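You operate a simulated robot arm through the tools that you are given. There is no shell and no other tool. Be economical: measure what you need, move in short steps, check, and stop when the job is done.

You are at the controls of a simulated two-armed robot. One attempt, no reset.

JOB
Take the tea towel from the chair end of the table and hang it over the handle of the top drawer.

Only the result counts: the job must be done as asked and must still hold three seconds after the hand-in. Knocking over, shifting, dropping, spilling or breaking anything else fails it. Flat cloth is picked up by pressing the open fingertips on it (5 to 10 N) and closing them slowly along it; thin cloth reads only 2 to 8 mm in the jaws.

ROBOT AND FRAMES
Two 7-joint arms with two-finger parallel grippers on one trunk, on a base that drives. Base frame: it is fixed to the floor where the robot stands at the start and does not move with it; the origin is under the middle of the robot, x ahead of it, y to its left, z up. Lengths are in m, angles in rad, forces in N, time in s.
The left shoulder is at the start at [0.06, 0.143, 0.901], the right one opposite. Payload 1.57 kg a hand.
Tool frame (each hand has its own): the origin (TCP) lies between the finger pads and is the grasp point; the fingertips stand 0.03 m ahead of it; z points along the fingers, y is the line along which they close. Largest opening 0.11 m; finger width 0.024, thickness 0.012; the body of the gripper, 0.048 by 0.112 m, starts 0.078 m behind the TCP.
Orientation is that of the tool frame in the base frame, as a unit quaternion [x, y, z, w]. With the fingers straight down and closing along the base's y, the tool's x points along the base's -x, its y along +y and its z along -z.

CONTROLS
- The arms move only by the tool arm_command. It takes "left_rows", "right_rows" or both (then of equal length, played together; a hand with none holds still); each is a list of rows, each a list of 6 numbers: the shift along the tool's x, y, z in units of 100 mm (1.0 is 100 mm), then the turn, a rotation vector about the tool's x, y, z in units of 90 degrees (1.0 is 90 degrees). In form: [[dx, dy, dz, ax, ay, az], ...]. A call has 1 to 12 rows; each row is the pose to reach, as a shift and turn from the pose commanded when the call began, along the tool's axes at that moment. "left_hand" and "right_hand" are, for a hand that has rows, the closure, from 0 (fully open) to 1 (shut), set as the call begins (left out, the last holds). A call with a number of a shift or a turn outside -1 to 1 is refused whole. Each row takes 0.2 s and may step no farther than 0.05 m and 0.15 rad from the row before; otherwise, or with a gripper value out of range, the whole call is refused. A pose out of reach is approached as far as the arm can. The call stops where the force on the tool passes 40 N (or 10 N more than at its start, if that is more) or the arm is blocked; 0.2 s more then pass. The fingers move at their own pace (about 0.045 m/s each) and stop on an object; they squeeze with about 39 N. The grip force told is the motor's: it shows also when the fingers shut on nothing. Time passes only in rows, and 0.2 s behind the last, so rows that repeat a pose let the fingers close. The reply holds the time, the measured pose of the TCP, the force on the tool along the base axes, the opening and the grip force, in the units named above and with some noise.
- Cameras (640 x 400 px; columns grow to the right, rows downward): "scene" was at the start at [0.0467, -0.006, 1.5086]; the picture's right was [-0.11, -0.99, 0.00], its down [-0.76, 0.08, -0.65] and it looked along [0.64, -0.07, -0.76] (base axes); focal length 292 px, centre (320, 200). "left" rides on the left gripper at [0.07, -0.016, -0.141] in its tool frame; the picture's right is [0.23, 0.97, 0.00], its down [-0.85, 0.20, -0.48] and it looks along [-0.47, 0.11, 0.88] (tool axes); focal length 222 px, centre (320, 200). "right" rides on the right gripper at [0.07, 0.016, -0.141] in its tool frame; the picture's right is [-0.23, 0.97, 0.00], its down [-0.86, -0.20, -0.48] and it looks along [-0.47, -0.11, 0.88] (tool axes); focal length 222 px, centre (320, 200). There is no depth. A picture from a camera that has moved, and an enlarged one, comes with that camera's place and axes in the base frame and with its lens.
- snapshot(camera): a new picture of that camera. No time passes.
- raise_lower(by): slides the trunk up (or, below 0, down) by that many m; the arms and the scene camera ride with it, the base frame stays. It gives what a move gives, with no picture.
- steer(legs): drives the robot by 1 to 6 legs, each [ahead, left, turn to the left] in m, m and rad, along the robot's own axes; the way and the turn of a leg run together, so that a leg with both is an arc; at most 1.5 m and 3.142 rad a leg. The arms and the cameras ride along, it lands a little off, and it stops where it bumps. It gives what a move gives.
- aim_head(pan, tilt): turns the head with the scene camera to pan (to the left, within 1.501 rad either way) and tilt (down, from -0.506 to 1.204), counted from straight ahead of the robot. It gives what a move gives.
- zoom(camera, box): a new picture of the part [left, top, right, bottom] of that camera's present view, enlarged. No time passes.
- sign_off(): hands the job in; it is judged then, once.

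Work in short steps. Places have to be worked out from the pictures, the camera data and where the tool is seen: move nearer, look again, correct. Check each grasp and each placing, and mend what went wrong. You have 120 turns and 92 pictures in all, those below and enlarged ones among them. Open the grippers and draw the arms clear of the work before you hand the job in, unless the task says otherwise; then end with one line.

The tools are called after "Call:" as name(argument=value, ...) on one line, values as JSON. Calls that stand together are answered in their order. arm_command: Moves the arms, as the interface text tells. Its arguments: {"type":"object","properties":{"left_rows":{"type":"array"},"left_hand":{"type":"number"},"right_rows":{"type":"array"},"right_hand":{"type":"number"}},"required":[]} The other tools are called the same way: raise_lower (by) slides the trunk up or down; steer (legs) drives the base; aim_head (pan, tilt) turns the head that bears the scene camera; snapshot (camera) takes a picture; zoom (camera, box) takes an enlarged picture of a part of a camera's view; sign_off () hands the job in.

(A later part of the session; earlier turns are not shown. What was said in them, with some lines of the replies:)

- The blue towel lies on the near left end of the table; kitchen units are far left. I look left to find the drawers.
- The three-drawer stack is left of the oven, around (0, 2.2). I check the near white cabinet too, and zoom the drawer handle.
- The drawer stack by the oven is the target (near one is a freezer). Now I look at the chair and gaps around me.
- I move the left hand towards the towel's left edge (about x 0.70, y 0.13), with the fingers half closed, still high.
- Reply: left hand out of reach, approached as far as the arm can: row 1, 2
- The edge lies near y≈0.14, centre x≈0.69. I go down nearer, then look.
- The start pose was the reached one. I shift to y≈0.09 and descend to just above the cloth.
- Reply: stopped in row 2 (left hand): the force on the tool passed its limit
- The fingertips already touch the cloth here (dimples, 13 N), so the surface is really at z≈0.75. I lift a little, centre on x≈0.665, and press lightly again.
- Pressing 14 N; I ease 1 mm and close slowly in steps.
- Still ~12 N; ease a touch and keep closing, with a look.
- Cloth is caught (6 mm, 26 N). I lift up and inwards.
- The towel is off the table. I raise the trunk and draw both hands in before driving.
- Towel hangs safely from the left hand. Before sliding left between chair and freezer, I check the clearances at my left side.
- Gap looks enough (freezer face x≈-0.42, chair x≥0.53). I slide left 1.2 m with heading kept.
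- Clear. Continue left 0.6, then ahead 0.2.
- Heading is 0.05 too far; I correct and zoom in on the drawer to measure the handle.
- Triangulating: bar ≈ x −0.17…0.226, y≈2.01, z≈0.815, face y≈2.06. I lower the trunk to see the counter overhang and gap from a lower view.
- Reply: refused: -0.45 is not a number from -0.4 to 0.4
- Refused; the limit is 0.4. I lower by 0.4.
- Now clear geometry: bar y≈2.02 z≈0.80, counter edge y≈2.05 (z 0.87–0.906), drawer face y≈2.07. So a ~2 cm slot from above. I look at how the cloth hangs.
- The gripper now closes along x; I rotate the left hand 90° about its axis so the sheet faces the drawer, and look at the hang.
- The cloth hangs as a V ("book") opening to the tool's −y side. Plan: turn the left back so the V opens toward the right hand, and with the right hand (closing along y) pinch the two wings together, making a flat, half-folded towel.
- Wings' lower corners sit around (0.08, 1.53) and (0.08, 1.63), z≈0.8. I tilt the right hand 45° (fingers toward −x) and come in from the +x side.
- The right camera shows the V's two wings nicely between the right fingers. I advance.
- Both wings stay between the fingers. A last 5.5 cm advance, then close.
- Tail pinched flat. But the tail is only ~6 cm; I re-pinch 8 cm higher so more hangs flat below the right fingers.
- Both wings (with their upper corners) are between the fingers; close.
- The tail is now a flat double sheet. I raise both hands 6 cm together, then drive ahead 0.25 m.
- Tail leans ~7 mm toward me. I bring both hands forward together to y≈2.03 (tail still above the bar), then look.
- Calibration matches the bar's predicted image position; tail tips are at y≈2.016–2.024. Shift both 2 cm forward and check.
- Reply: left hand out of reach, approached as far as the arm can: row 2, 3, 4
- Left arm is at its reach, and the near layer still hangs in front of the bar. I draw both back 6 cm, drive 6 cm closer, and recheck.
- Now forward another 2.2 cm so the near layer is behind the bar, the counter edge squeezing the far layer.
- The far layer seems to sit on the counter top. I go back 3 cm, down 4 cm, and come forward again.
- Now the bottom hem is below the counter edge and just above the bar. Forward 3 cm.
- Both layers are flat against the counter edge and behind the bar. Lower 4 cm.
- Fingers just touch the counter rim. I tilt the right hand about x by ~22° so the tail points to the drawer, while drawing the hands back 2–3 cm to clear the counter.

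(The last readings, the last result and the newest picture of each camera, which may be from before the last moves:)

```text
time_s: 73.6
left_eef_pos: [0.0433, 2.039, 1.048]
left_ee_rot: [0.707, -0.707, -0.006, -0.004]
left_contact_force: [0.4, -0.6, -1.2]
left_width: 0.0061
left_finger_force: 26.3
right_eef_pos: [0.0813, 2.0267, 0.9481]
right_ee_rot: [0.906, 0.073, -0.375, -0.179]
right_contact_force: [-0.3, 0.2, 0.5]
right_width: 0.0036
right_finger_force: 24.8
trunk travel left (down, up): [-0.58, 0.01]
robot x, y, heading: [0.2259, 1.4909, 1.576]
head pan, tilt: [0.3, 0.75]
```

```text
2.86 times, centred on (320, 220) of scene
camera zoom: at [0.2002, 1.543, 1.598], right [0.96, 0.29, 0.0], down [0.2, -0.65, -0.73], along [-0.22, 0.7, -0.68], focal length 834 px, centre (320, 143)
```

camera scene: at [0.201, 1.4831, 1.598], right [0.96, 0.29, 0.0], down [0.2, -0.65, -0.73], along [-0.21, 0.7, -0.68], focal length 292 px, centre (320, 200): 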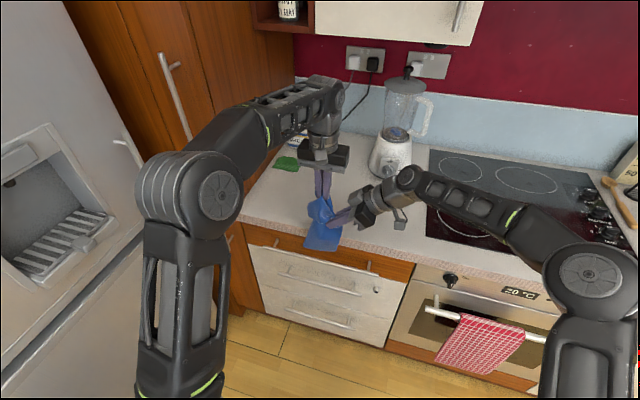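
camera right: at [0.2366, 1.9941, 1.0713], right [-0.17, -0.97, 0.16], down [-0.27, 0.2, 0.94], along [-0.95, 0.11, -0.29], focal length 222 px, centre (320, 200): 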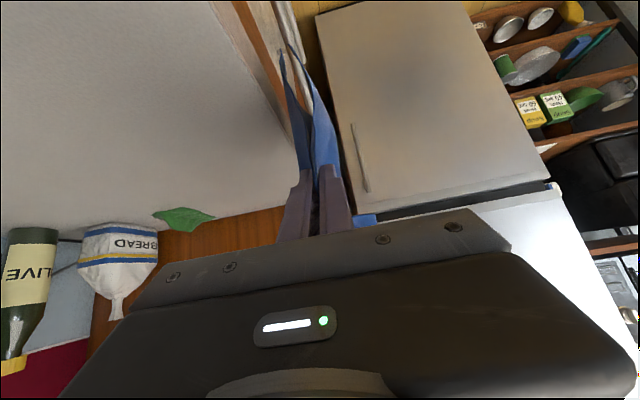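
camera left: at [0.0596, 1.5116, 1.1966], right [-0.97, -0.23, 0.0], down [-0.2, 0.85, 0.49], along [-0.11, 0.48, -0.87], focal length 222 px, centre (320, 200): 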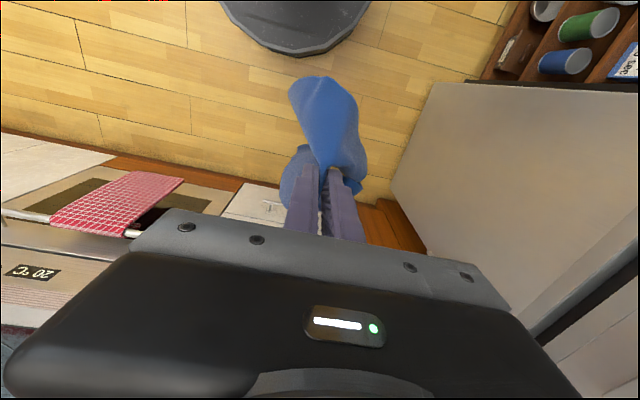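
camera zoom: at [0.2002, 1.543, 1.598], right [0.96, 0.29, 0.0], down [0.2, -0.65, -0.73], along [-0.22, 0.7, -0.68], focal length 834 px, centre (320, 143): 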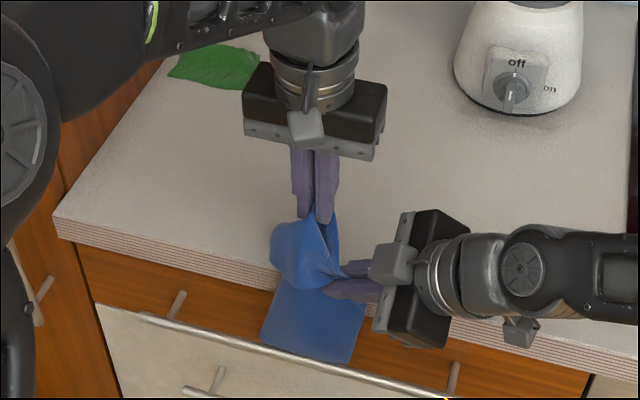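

Both layers' hems are behind the bar. Lower both straight 5 cm.

Call:
arm_command(left_rows=[[0, 0, 0.1, 0, 0, 0], [0, 0, 0.2, 0, 0, 0], [0, 0, 0.3, 0, 0, 0], [0, 0, 0.4, 0, 0, 0], [0, 0, 0.5, 0, 0, 0], [0, 0, 0.5, 0, 0, 0]], right_rows=[[0.066, 0.038, 0.066, 0, 0, 0], [0.131, 0.075, 0.131, 0, 0, 0], [0.197, 0.113, 0.197, 0, 0, 0], [0.262, 0.15, 0.262, 0, 0, 0], [0.328, 0.188, 0.328, 0, 0, 0], [0.328, 0.188, 0.328, 0, 0, 0]])

Call:
zoom(camera="right", box=[220, 0, 380, 200])

Call:
zoom(camera="scene", box=[230, 150, 410, 290])

```text
time_s: 75.0
left_eef_pos: [0.0418, 2.0373, 0.9977]
left_ee_rot: [-0.707, 0.707, 0.005, 0.005]
left_contact_force: [0.4, -0.3, -0.7]
left_width: 0.006
left_finger_force: 26.3
right_eef_pos: [0.08, 2.0251, 0.8988]
right_ee_rot: [0.907, 0.074, -0.375, -0.177]
right_contact_force: [-0.6, -0.1, 0.6]
right_width: 0.0038
right_finger_force: 24.7
trunk travel left (down, up): [-0.58, 0.01]
robot x, y, heading: [0.2246, 1.4914, 1.576]
head pan, tilt: [0.3, 0.75]
```

```text
2.00 times, centred on (300, 100) of right
camera zoom: at [0.2311, 1.9911, 0.9414], right [-0.16, -0.96, -0.22], down [-0.27, -0.17, 0.95], along [-0.95, 0.21, -0.23], focal length 444 px, centre (360, 400)
```

zoom: 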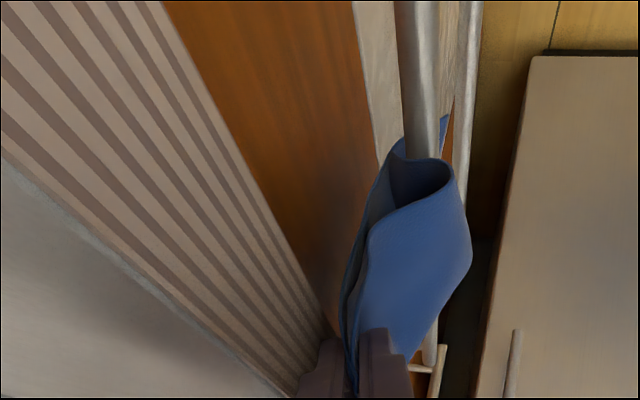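

```text
2.86 times, centred on (320, 220) of scene
camera zoom: at [0.2002, 1.5427, 1.598], right [0.96, 0.29, 0.0], down [0.2, -0.65, -0.73], along [-0.22, 0.7, -0.68], focal length 834 px, centre (320, 143)
```

zoom: 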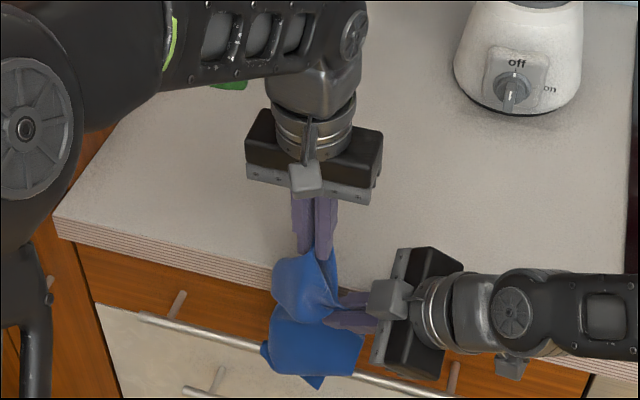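

I look closer at how the hem sits on the bar.

Call:
zoom(camera="right", box=[290, 30, 350, 110])

Call:
zoom(camera="scene", box=[290, 210, 350, 270])

```text
5.00 times, centred on (320, 70) of right
camera zoom: at [0.2311, 1.9911, 0.9414], right [-0.16, -0.96, -0.22], down [-0.27, -0.17, 0.95], along [-0.95, 0.21, -0.23], focal length 1111 px, centre (320, 850)
```

zoom: 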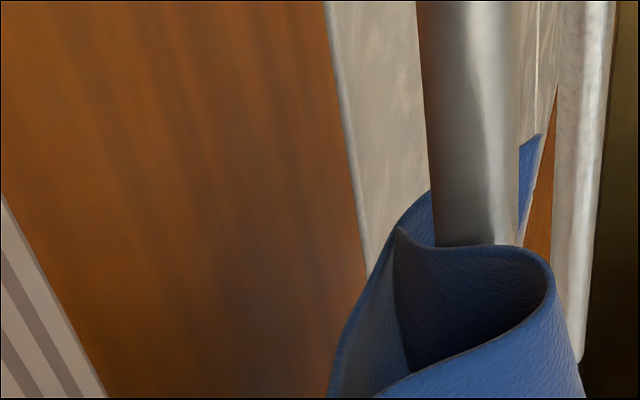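

```text
6.67 times, centred on (320, 240) of scene
camera zoom: at [0.2002, 1.5427, 1.598], right [0.96, 0.29, 0.0], down [0.2, -0.65, -0.73], along [-0.22, 0.7, -0.68], focal length 1946 px, centre (320, -67)
```

zoom: 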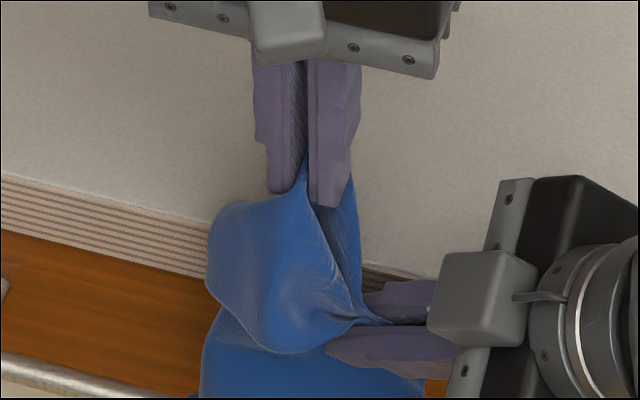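

The far layer is behind the bar, but the near hem landed on top of it. I lift 5 cm, tilt 12° more so both layers go behind, and re-check.

Call:
arm_command(left_rows=[[0, 0, -0.15, 0, 0, 0], [0, 0, -0.3, 0, 0, 0], [0, 0, -0.5, 0, 0, 0], [0, 0, -0.5, 0, 0, 0], [0, 0, -0.5, 0, 0, 0], [0, 0, -0.5, 0, 0, 0]], right_rows=[[-0.098, -0.056, -0.098, 0, 0, 0], [-0.197, -0.113, -0.197, 0.0, 0, 0], [-0.328, -0.188, -0.328, 0.03, 0, -0.03], [-0.328, -0.188, -0.328, 0.065, 0, -0.065], [-0.328, -0.188, -0.328, 0.094, 0, -0.094], [-0.328, -0.188, -0.328, 0.094, 0, -0.094]])

Call:
zoom(camera="right", box=[220, 0, 420, 200])

```text
time_s: 76.4
left_eef_pos: [0.0425, 2.0394, 1.0477]
left_ee_rot: [0.707, -0.707, -0.005, -0.005]
left_contact_force: [0.7, -0.8, -1.2]
left_width: 0.0064
left_finger_force: 25.7
right_eef_pos: [0.0816, 2.027, 0.9489]
right_ee_rot: [0.883, 0.112, -0.366, -0.272]
right_contact_force: [0.1, -0.1, 0.7]
right_width: 0.0034
right_finger_force: 25.0
trunk travel left (down, up): [-0.58, 0.01]
robot x, y, heading: [0.226, 1.4899, 1.573]
head pan, tilt: [0.3, 0.75]
```

```text
2.00 times, centred on (320, 100) of right
camera zoom: at [0.2319, 1.9845, 0.9831], right [-0.16, -0.9, -0.41], down [-0.27, -0.36, 0.89], along [-0.95, 0.26, -0.18], focal length 444 px, centre (320, 400)
```

zoom: 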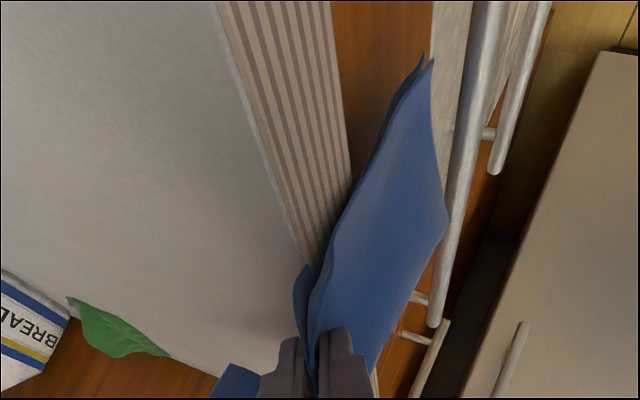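

The +x hem corner is well behind; the spine end is borderline. I shift the left hand 1.8 cm forward, then look.

Call:
arm_command(left_rows=[[-0.06, 0, 0, 0, 0, 0], [-0.12, 0, 0, 0, 0, 0], [-0.18, 0, 0, 0, 0, 0], [-0.18, 0, 0, 0, 0, 0]])

Call:
zoom(camera="right", box=[220, 0, 420, 200])

Call:
zoom(camera="scene", box=[230, 150, 410, 290])

```text
time_s: 77.4
left_eef_pos: [0.0428, 2.0561, 1.0466]
left_ee_rot: [-0.706, 0.709, 0.005, 0.005]
left_contact_force: [1.2, -2.7, -1.3]
left_width: 0.0024
left_finger_force: 24.2
right_eef_pos: [0.0815, 2.0257, 0.9494]
right_ee_rot: [0.883, 0.112, -0.365, -0.273]
right_contact_force: [-2.2, 2.9, 2.8]
right_width: 0.0035
right_finger_force: 25.1
trunk travel left (down, up): [-0.58, 0.01]
robot x, y, heading: [0.2228, 1.4886, 1.567]
head pan, tilt: [0.3, 0.75]
```

```text
2.00 times, centred on (320, 100) of right
camera zoom: at [0.2316, 1.9844, 0.9835], right [-0.16, -0.9, -0.41], down [-0.27, -0.37, 0.89], along [-0.95, 0.26, -0.18], focal length 444 px, centre (320, 400)
```

zoom: 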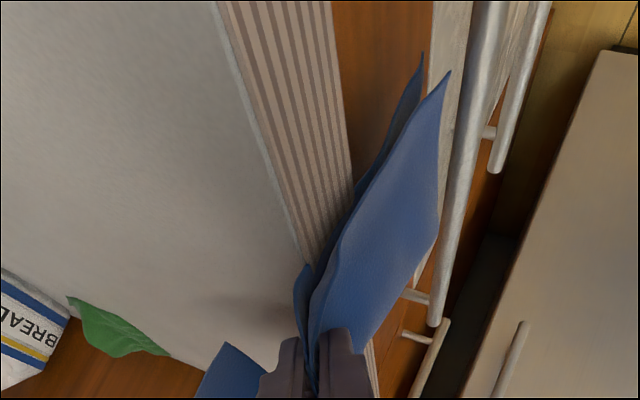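

```text
2.86 times, centred on (320, 220) of scene
camera zoom: at [0.2002, 1.5426, 1.598], right [0.96, 0.29, 0.0], down [0.2, -0.65, -0.73], along [-0.22, 0.7, -0.68], focal length 834 px, centre (320, 143)
```

zoom: 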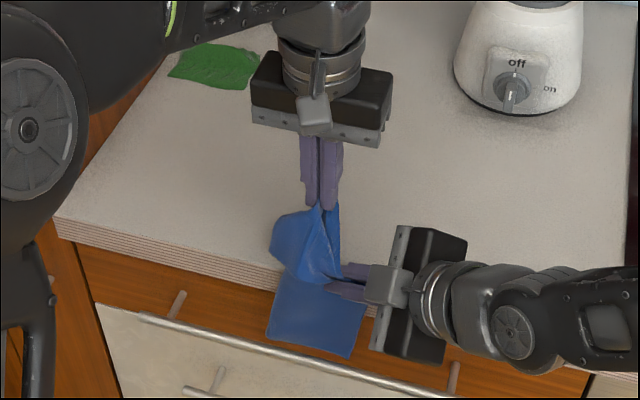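

The cloth got taut and slid a bit in the left jaws (2.4 mm). The sheet is now behind the bar; I lower both with slight slack on the left.

Call:
arm_command(left_rows=[[0.02, 0, 0.13, 0, 0, 0], [0.04, 0, 0.24, 0, 0, 0], [0.05, 0, 0.35, 0, 0, 0], [0.05, 0, 0.46, 0, 0, 0], [0.05, 0, 0.56, 0, 0, 0], [0.05, 0, 0.56, 0, 0, 0]], right_rows=[[0.059, 0.056, 0.059, 0, 0, 0], [0.117, 0.112, 0.117, 0, 0, 0], [0.176, 0.168, 0.176, 0, 0, 0], [0.234, 0.224, 0.234, 0, 0, 0], [0.293, 0.28, 0.293, 0, 0, 0], [0.293, 0.28, 0.293, 0, 0, 0]])

Call:
zoom(camera="right", box=[220, 0, 420, 200])

Call:
zoom(camera="scene", box=[230, 150, 410, 290])

```text
time_s: 78.3
left_eef_pos: [0.0447, 2.0496, 1.0158]
left_ee_rot: [-0.706, 0.708, 0.006, 0.006]
left_contact_force: [0.9, -0.1, 0.3]
left_width: 0.0025
left_finger_force: 23.7
right_eef_pos: [0.0814, 2.0255, 0.9293]
right_ee_rot: [0.878, 0.114, -0.37, -0.281]
right_contact_force: [15.9, -17.8, 20.7]
right_width: 0.0036
right_finger_force: 24.6
trunk travel left (down, up): [-0.58, 0.01]
robot x, y, heading: [0.2256, 1.4882, 1.563]
head pan, tilt: [0.3, 0.75]
stopped in row 4 (right hand): the force on the tool passed its limit (the readings are from after the stop); the commanded pose is now the measured one
```

```text
2.00 times, centred on (320, 100) of right
camera zoom: at [0.2318, 1.984, 0.96], right [-0.17, -0.89, -0.43], down [-0.26, -0.38, 0.89], along [-0.95, 0.26, -0.16], focal length 444 px, centre (320, 400)
```

zoom: 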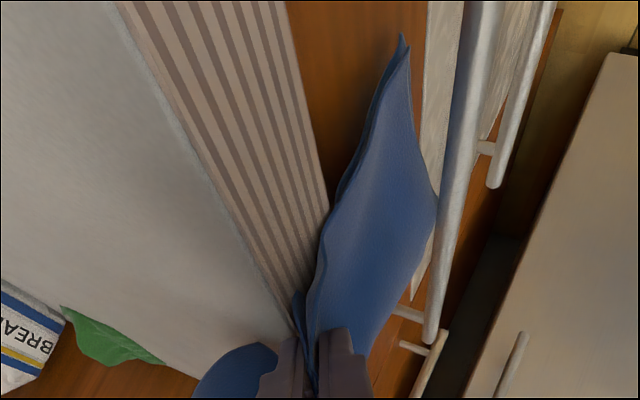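

```text
2.86 times, centred on (320, 220) of scene
camera zoom: at [0.2041, 1.5378, 1.5985], right [0.96, 0.29, 0.0], down [0.2, -0.65, -0.73], along [-0.22, 0.7, -0.68], focal length 834 px, centre (320, 143)
```

zoom: 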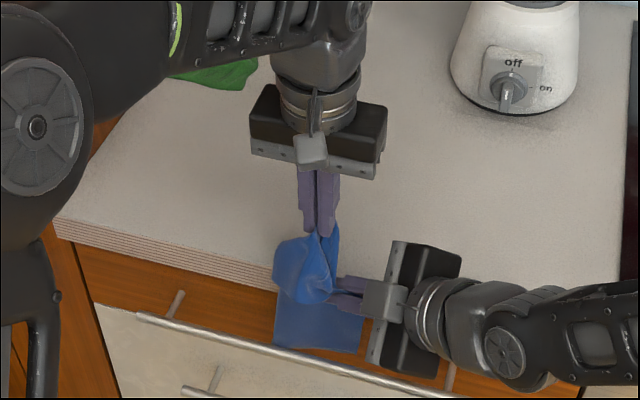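

The right finger hit the counter edge. I ease the right 6 mm back and up, and lower only the left 5 cm so the spine side drops behind the bar.

Call:
arm_command(left_rows=[[0, 0, 0.1, 0, 0, 0], [0, 0, 0.2, 0, 0, 0], [0, 0, 0.3, 0, 0, 0], [0, 0, 0.4, 0, 0, 0], [0, 0, 0.5, 0, 0, 0], [0, 0, 0.5, 0, 0, 0]], right_rows=[[-0.03, -0.03, -0.03, 0, 0, 0], [-0.053, 0.027, -0.053, 0, 0, 0], [-0.053, 0.027, -0.053, 0, 0, 0], [-0.053, 0.027, -0.053, 0, 0, 0], [-0.053, 0.027, -0.053, 0, 0, 0], [-0.053, 0.027, -0.053, 0, 0, 0]])

Call:
zoom(camera="right", box=[220, 0, 420, 200])

Call:
zoom(camera="scene", box=[230, 150, 410, 290])

```text
time_s: 79.7
left_eef_pos: [0.043, 2.055, 0.9635]
left_ee_rot: [-0.707, 0.707, 0.005, 0.006]
left_contact_force: [0.0, 0.3, 0.7]
left_width: 0.0022
left_finger_force: 23.8
right_eef_pos: [0.0787, 2.0227, 0.9285]
right_ee_rot: [0.88, 0.113, -0.369, -0.279]
right_contact_force: [-0.8, 1.0, -1.4]
right_width: 0.0034
right_finger_force: 24.5
trunk travel left (down, up): [-0.58, 0.01]
robot x, y, heading: [0.2247, 1.4897, 1.569]
head pan, tilt: [0.3, 0.75]
```

```text
2.00 times, centred on (320, 100) of right
camera zoom: at [0.2297, 1.9797, 0.9612], right [-0.17, -0.89, -0.42], down [-0.26, -0.38, 0.89], along [-0.95, 0.26, -0.17], focal length 444 px, centre (320, 400)
```

zoom: 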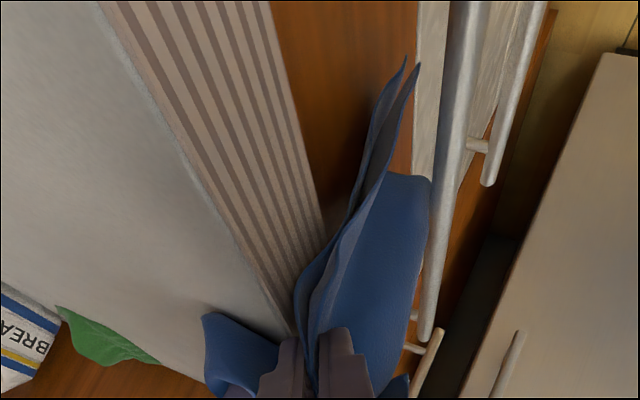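

```text
2.86 times, centred on (320, 220) of scene
camera zoom: at [0.2005, 1.5425, 1.598], right [0.96, 0.29, 0.0], down [0.2, -0.65, -0.73], along [-0.21, 0.7, -0.68], focal length 834 px, centre (320, 143)
```

zoom: 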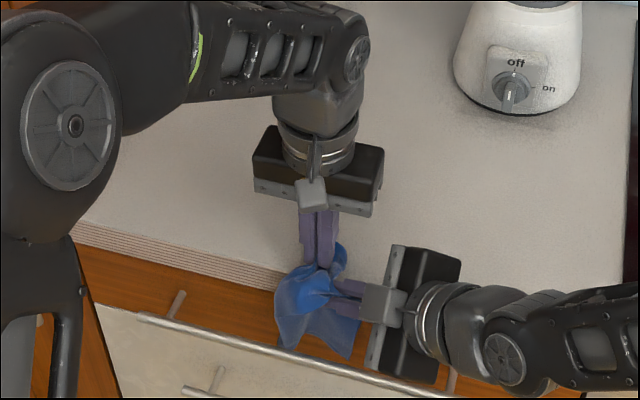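

Everything is behind the bar line. Now lower the right 4.5 cm (4 mm further back), left 1 cm.

Call:
arm_command(left_rows=[[0, 0, 0.02, 0, 0, 0], [0, 0, 0.04, 0, 0, 0], [0, 0, 0.06, 0, 0, 0], [0, 0, 0.08, 0, 0, 0], [0, 0, 0.1, 0, 0, 0], [0, 0, 0.1, 0, 0, 0]], right_rows=[[0.04, 0.08, 0.04, 0, 0, 0], [0.09, 0.13, 0.09, 0, 0, 0], [0.145, 0.18, 0.145, 0, 0, 0], [0.2, 0.235, 0.2, 0, 0, 0], [0.248, 0.285, 0.248, 0, 0, 0], [0.248, 0.285, 0.248, 0, 0, 0]])

Call:
zoom(camera="right", box=[220, 0, 420, 200])

Call:
zoom(camera="scene", box=[230, 150, 410, 290])

```text
time_s: 81.1
left_eef_pos: [0.0433, 2.0535, 0.9522]
left_ee_rot: [-0.707, 0.707, 0.005, 0.006]
left_contact_force: [0.4, -0.8, 0.3]
left_width: 0.002
left_finger_force: 23.8
right_eef_pos: [0.0756, 2.018, 0.883]
right_ee_rot: [0.88, 0.113, -0.368, -0.279]
right_contact_force: [-0.6, 0.0, 0.0]
right_width: 0.0036
right_finger_force: 24.5
trunk travel left (down, up): [-0.58, 0.01]
robot x, y, heading: [0.2263, 1.4913, 1.571]
head pan, tilt: [0.3, 0.75]
```

```text
2.00 times, centred on (320, 100) of right
camera zoom: at [0.2281, 1.9766, 0.9156], right [-0.17, -0.89, -0.42], down [-0.26, -0.38, 0.89], along [-0.95, 0.26, -0.17], focal length 444 px, centre (320, 400)
```

zoom: 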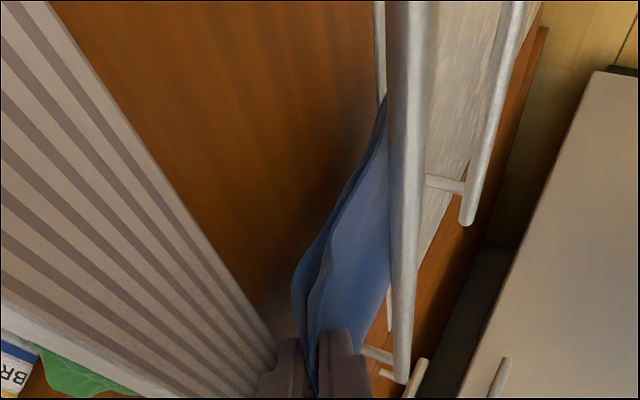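

```text
2.86 times, centred on (320, 220) of scene
camera zoom: at [0.2006, 1.5425, 1.598], right [0.96, 0.29, 0.0], down [0.2, -0.65, -0.73], along [-0.21, 0.7, -0.68], focal length 834 px, centre (320, 143)
```

zoom: 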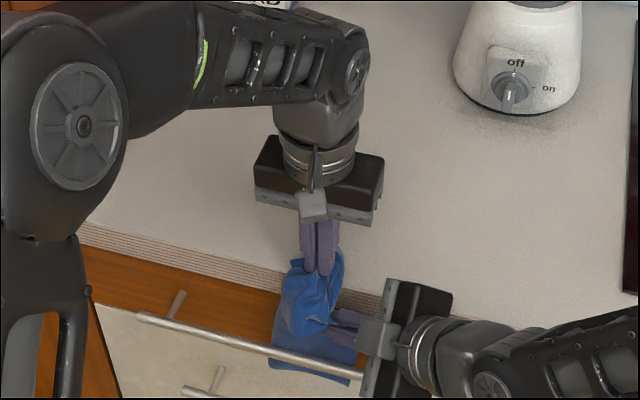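

The bar now runs in front of the tail — the cloth is behind it. Lower both another 3.5 cm, with the left moved off the counter edge first.

Call:
arm_command(left_rows=[[0.12, 0, 0, 0, 0, 0], [0.23, 0, 0, 0, 0, 0], [0.24, 0, 0.1, 0, 0, 0], [0.24, 0, 0.2, 0, 0, 0], [0.24, 0, 0.35, 0, 0, 0], [0.24, 0, 0.45, 0, 0, 0], [0.24, 0, 0.45, 0, 0, 0]], right_rows=[[0, 0, 0, 0, 0, 0], [0, 0, 0, 0, 0, 0], [0.06, 0.06, 0.06, 0, 0, 0], [0.12, 0.12, 0.12, 0, 0, 0], [0.17, 0.16, 0.17, 0, 0, 0], [0.205, 0.196, 0.205, 0, 0, 0], [0.205, 0.196, 0.205, 0, 0, 0]])

Call:
zoom(camera="scene", box=[230, 150, 410, 290])

```text
time_s: 82.7
left_eef_pos: [0.041, 2.0312, 0.9082]
left_ee_rot: [-0.707, 0.707, 0.006, 0.005]
left_contact_force: [-0.1, -0.1, 0.9]
left_width: 0.0023
left_finger_force: 23.5
right_eef_pos: [0.0779, 2.0187, 0.8481]
right_ee_rot: [0.88, 0.113, -0.369, -0.279]
right_contact_force: [-0.5, 0.1, -0.3]
right_width: 0.0035
right_finger_force: 24.5
trunk travel left (down, up): [-0.58, 0.01]
robot x, y, heading: [0.2256, 1.4955, 1.569]
head pan, tilt: [0.3, 0.75]
```

```text
2.86 times, centred on (320, 220) of scene
camera zoom: at [0.2005, 1.5426, 1.598], right [0.96, 0.29, 0.0], down [0.2, -0.65, -0.73], along [-0.21, 0.7, -0.68], focal length 834 px, centre (320, 143)
```

zoom: 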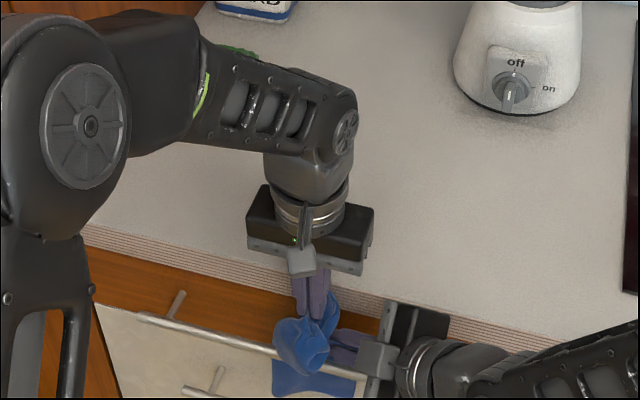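

Now the right hand opens slightly (3 cm, clear of the counter) and withdraws along its axis.

Call:
arm_command(right_rows=[[0, 0, 0, 0, 0, 0], [0, 0, 0, 0, 0, 0], [0, 0, -0.2, 0, 0, 0], [0, 0, -0.4, 0, 0, 0], [0, 0, -0.6, 0, 0, 0], [0, 0, -0.9, 0, 0, 0]], right_hand=0.74)

Call:
snapshot(camera="right")

Call:
zoom(camera="scene", box=[230, 150, 410, 290])

```text
time_s: 84.1
left_eef_pos: [0.0423, 2.0299, 0.9084]
left_ee_rot: [-0.706, 0.708, 0.005, 0.005]
left_contact_force: [-1.0, -1.0, 0.3]
left_width: 0.0021
left_finger_force: 23.9
right_eef_pos: [0.1404, 1.9832, 0.9]
right_ee_rot: [0.88, 0.113, -0.369, -0.278]
right_contact_force: [0.7, 0.0, 0.3]
right_width: 0.0284
right_finger_force: 0.0
trunk travel left (down, up): [-0.58, 0.01]
robot x, y, heading: [0.2236, 1.4919, 1.57]
head pan, tilt: [0.3, 0.75]
```

```text
13 pictures are left
camera right: at [0.2916, 1.9409, 0.9334], right [-0.17, -0.89, -0.43], down [-0.26, -0.38, 0.89], along [-0.95, 0.26, -0.17], focal length 222 px, centre (320, 200)
```

right: 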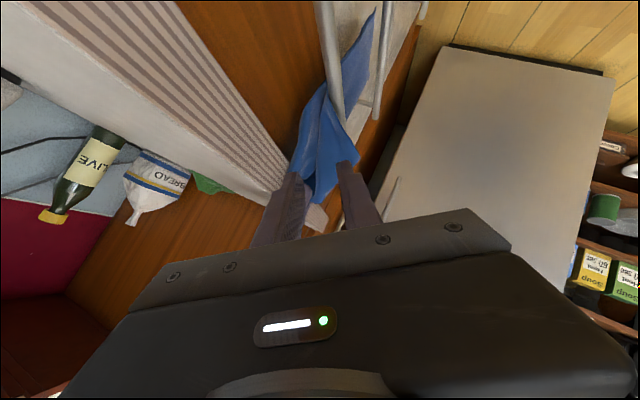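

```text
2.86 times, centred on (320, 220) of scene
camera zoom: at [0.2011, 1.5418, 1.598], right [0.96, 0.29, 0.0], down [0.2, -0.65, -0.73], along [-0.21, 0.7, -0.68], focal length 834 px, centre (320, 143)
```

zoom: 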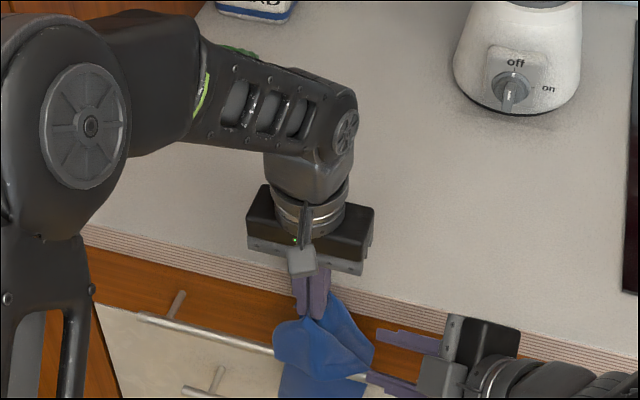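

Only 13 pictures left, so I go carefully. The tail hangs behind the bar; I withdraw the right hand further and arc the left hand over the bar to the front and down.

Call:
arm_command(right_rows=[[0, 0, -0.3, 0, 0, 0], [0, 0, -0.6, 0, 0, 0], [0, 0, -1.0, 0, 0, 0]])

Call:
arm_command(left_rows=[[0.15, 0, 0.0, 0, 0, 0], [0.3, 0, 0.05, 0, 0, 0], [0.45, 0, 0.12, 0, 0, 0], [0.6, 0, 0.25, 0, 0, 0], [0.7, 0, 0.45, 0, 0, 0], [0.75, 0, 0.7, 0, 0, 0], [0.75, 0, 0.95, 0, 0, 0], [0.75, 0, 1.0, 0, 0, 0]])

Call:
snapshot(camera="right")

Call:
zoom(camera="scene", box=[230, 150, 410, 290])

```text
time_s: 84.9
left_eef_pos: [0.0423, 2.0292, 0.9085]
left_ee_rot: [-0.706, 0.708, 0.006, 0.005]
left_contact_force: [-0.7, -0.2, 0.2]
left_width: 0.0025
left_finger_force: 23.4
right_eef_pos: [0.2142, 1.9401, 0.9589]
right_ee_rot: [0.879, 0.113, -0.369, -0.278]
right_contact_force: [0.1, 0.0, -2.2]
right_width: 0.0285
right_finger_force: 0.1
trunk travel left (down, up): [-0.58, 0.01]
robot x, y, heading: [0.2273, 1.4948, 1.568]
head pan, tilt: [0.3, 0.75]
```

```text
time_s: 86.7
left_eef_pos: [0.0412, 1.9599, 0.8056]
left_ee_rot: [-0.707, 0.707, 0.006, 0.006]
left_contact_force: [-0.7, -0.2, 0.2]
left_width: 0.0023
left_finger_force: 23.5
right_eef_pos: [0.2132, 1.941, 0.9571]
right_ee_rot: [0.88, 0.113, -0.369, -0.278]
right_contact_force: [-0.6, -0.3, 0.4]
right_width: 0.0288
right_finger_force: 0.1
trunk travel left (down, up): [-0.58, 0.01]
robot x, y, heading: [0.2278, 1.4901, 1.572]
head pan, tilt: [0.3, 0.75]
```

```text
11 pictures are left
camera right: at [0.3641, 1.8988, 0.9909], right [-0.17, -0.89, -0.42], down [-0.26, -0.38, 0.89], along [-0.95, 0.26, -0.17], focal length 222 px, centre (320, 200)
```

right: 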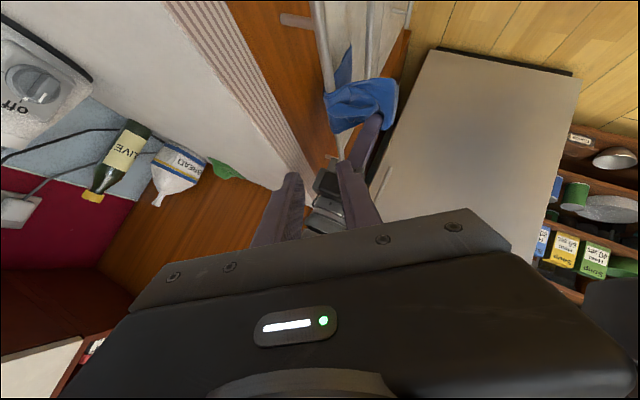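

```text
2.86 times, centred on (320, 220) of scene
camera zoom: at [0.2006, 1.5423, 1.598], right [0.96, 0.29, 0.0], down [0.2, -0.65, -0.73], along [-0.21, 0.7, -0.68], focal length 834 px, centre (320, 143)
```

zoom: 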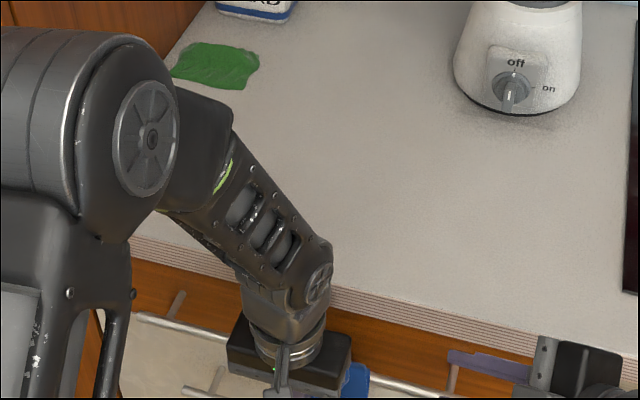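

Call:
zoom(camera="right", box=[290, 0, 420, 180])

```text
2.22 times, centred on (355, 90) of right
camera zoom: at [0.3641, 1.8988, 0.9909], right [-0.17, -0.89, -0.42], down [-0.26, -0.38, 0.89], along [-0.95, 0.26, -0.17], focal length 494 px, centre (242, 444)
```

zoom: 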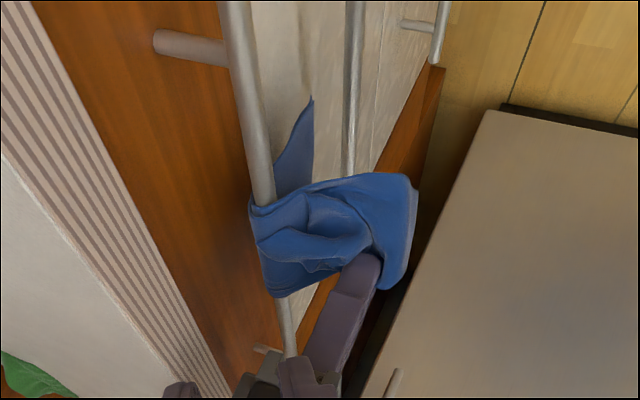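

The towel is over the bar: rear tail hangs ~13 cm behind. I pull 2 cm more to the front for balance, then open the left hand.

Call:
arm_command(left_rows=[[0, 0, 0.1, 0, 0, 0], [-0.05, 0, 0.2, 0, 0, 0], [-0.1, 0, 0.3, 0, 0, 0], [-0.1, 0, 0.3, 0, 0, 0]])

Call:
zoom(camera="right", box=[290, 0, 420, 180])

```text
time_s: 87.7
left_eef_pos: [0.0442, 1.9663, 0.7769]
left_ee_rot: [-0.707, 0.707, 0.006, 0.006]
left_contact_force: [-0.8, 0.5, 1.1]
left_width: 0.0024
left_finger_force: 23.6
right_eef_pos: [0.214, 1.9421, 0.9591]
right_ee_rot: [0.88, 0.113, -0.369, -0.279]
right_contact_force: [0.0, -0.4, -0.3]
right_width: 0.0286
right_finger_force: 0.1
trunk travel left (down, up): [-0.58, 0.01]
robot x, y, heading: [0.2257, 1.4897, 1.568]
head pan, tilt: [0.3, 0.75]
```

```text
2.22 times, centred on (355, 90) of right
camera zoom: at [0.3641, 1.8989, 0.9909], right [-0.17, -0.89, -0.42], down [-0.26, -0.38, 0.89], along [-0.95, 0.26, -0.17], focal length 494 px, centre (242, 444)
```

zoom: 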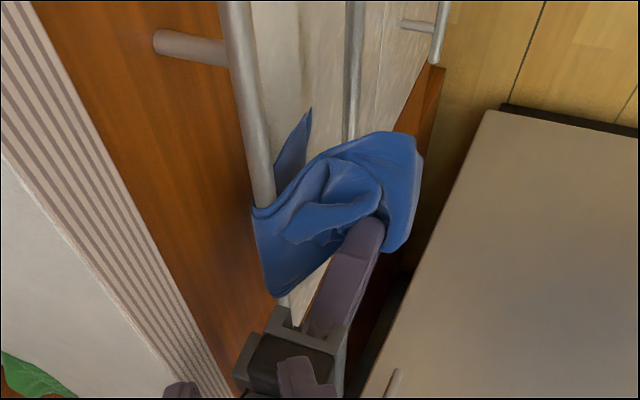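

Balanced. Open the left slightly and withdraw straight up, since the finger stands inside the fold.

Call:
arm_command(left_rows=[[0, 0, 0, 0, 0, 0], [0, 0, 0, 0, 0, 0], [0, 0, 0, 0, 0, 0], [0, 0, -0.1, 0, 0, 0], [0, 0, -0.25, 0, 0, 0], [0, 0, -0.4, 0, 0, 0]], left_hand=0.75)

Call:
zoom(camera="right", box=[290, 0, 420, 180])

```text
time_s: 89.1
left_eef_pos: [0.0425, 1.9674, 0.8169]
left_ee_rot: [0.707, -0.707, -0.006, -0.005]
left_contact_force: [0.1, -0.9, 0.4]
left_width: 0.0276
left_finger_force: 0.0
right_eef_pos: [0.2132, 1.9403, 0.958]
right_ee_rot: [0.88, 0.113, -0.368, -0.279]
right_contact_force: [0.3, -1.4, -0.4]
right_width: 0.0286
right_finger_force: 0.0
trunk travel left (down, up): [-0.58, 0.01]
robot x, y, heading: [0.2277, 1.4925, 1.575]
head pan, tilt: [0.3, 0.75]
```

```text
2.22 times, centred on (355, 90) of right
camera zoom: at [0.3641, 1.8988, 0.9909], right [-0.17, -0.89, -0.42], down [-0.26, -0.38, 0.89], along [-0.95, 0.26, -0.17], focal length 494 px, centre (242, 444)
```

zoom: 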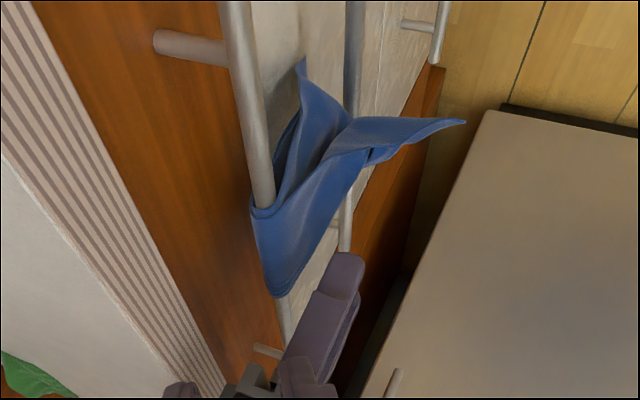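

It hangs freely over the bar. I draw the left hand up and back, and the right hand back.

Call:
arm_command(left_rows=[[0, 0, -0.3, 0, 0, 0], [0.1, 0, -0.6, 0, 0, 0], [0.4, 0, -0.9, 0, 0, 0], [0.8, 0, -1.0, 0, 0, 0], [1.0, 0, -1.0, 0, 0, 0]])

Call:
arm_command(right_rows=[[0, 0.15, -0.3, 0, 0, 0], [0, 0.35, -0.6, 0, 0, 0], [0, 0.55, -0.9, 0, 0, 0]])

Call:
steer(legs=[[-0.25, 0, 0]])

Call:
snapshot(camera="scene")

```text
time_s: 90.3
left_eef_pos: [0.0411, 1.8651, 0.915]
left_ee_rot: [-0.706, 0.708, 0.004, 0.006]
left_contact_force: [0.4, 0.5, -0.5]
left_width: 0.0275
left_finger_force: 0.1
right_eef_pos: [0.2132, 1.9418, 0.9591]
right_ee_rot: [0.88, 0.113, -0.369, -0.278]
right_contact_force: [-0.3, -0.6, -0.2]
right_width: 0.0288
right_finger_force: 0.1
trunk travel left (down, up): [-0.58, 0.01]
robot x, y, heading: [0.2241, 1.491, 1.568]
head pan, tilt: [0.3, 0.75]
```

```text
time_s: 91.1
left_eef_pos: [0.0426, 1.8651, 0.9158]
left_ee_rot: [-0.707, 0.708, 0.006, 0.004]
left_contact_force: [0.0, 0.2, -0.3]
left_width: 0.0276
left_finger_force: 0.0
right_eef_pos: [0.2828, 1.9006, 0.9768]
right_ee_rot: [0.88, 0.114, -0.369, -0.277]
right_contact_force: [-0.7, -0.7, -0.8]
right_width: 0.0287
right_finger_force: 0.2
right hand out of reach, approached as far as the arm can: row 2, 3
trunk travel left (down, up): [-0.58, 0.01]
robot x, y, heading: [0.2217, 1.4911, 1.574]
head pan, tilt: [0.3, 0.75]
```

```text
time_s: 92.9
left_eef_pos: [0.0421, 1.6237, 0.9153]
left_ee_rot: [-0.705, 0.71, 0.005, 0.005]
left_contact_force: [-0.9, -0.5, 0.1]
left_width: 0.0274
left_finger_force: 0.0
right_eef_pos: [0.2838, 1.6583, 0.9763]
right_ee_rot: [0.88, 0.111, -0.368, -0.278]
right_contact_force: [0.4, 0.0, 0.2]
right_width: 0.0283
right_finger_force: 0.0
trunk travel left (down, up): [-0.58, 0.01]
robot x, y, heading: [0.2246, 1.2461, 1.561]
head pan, tilt: [0.3, 0.75]
```

```text
6 pictures are left
camera scene: at [0.1995, 1.2992, 1.5981], right [0.96, 0.29, 0.0], down [0.2, -0.65, -0.73], along [-0.21, 0.7, -0.68], focal length 292 px, centre (320, 200)
```

scene: 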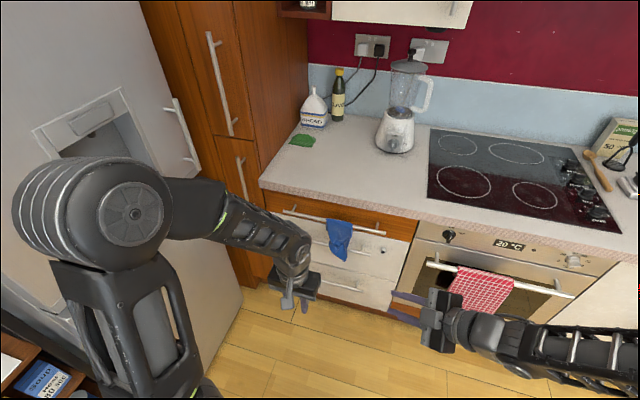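

The towel hangs on the top drawer's handle. A zoomed check, and both grippers fully opened.

Call:
arm_command(left_rows=[[0, 0, 0, 0, 0, 0], [0, 0, 0, 0, 0, 0], [0, 0, 0, 0, 0, 0], [0, 0, 0, 0, 0, 0], [0, 0, 0, 0, 0, 0]], right_rows=[[0, 0, 0, 0, 0, 0], [0, 0, 0, 0, 0, 0], [0, 0, 0, 0, 0, 0], [0, 0, 0, 0, 0, 0], [0, 0, 0, 0, 0, 0]], left_hand=0.0, right_hand=0.0)

Call:
zoom(camera="scene", box=[280, 190, 400, 290])

```text
time_s: 94.1
left_eef_pos: [0.0435, 1.6245, 0.9165]
left_ee_rot: [-0.704, 0.711, 0.005, 0.005]
left_contact_force: [-0.9, 0.2, 0.4]
left_width: 0.11
left_finger_force: 0.1
right_eef_pos: [0.2824, 1.6585, 0.9752]
right_ee_rot: [0.88, 0.111, -0.368, -0.278]
right_contact_force: [0.2, -0.6, 0.0]
right_width: 0.1098
right_finger_force: 0.1
trunk travel left (down, up): [-0.58, 0.01]
robot x, y, heading: [0.2225, 1.2519, 1.558]
head pan, tilt: [0.3, 0.75]
```

```text
4.00 times, centred on (340, 240) of scene
camera zoom: at [0.1996, 1.3006, 1.598], right [0.96, 0.29, 0.0], down [0.2, -0.65, -0.73], along [-0.21, 0.7, -0.68], focal length 1168 px, centre (240, 40)
```

zoom: 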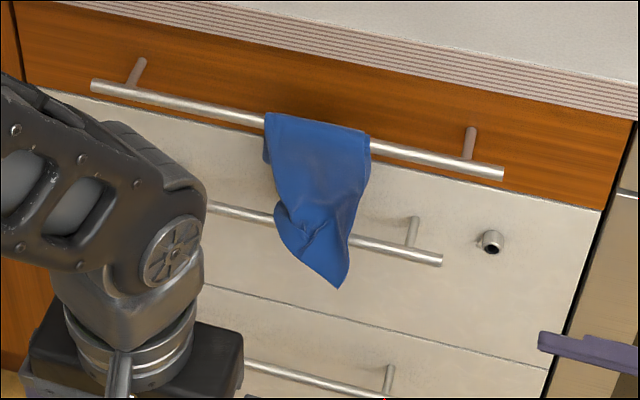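

The towel hangs steadily over the top drawer's handle, the hands are open and clear. I hand in.

Call:
sign_off()

```text
The job is handed in.
```

The blue tea towel is hanging over the handle of the top drawer, and both grippers are open and clear of it. It was still holding steadily when I signed off.
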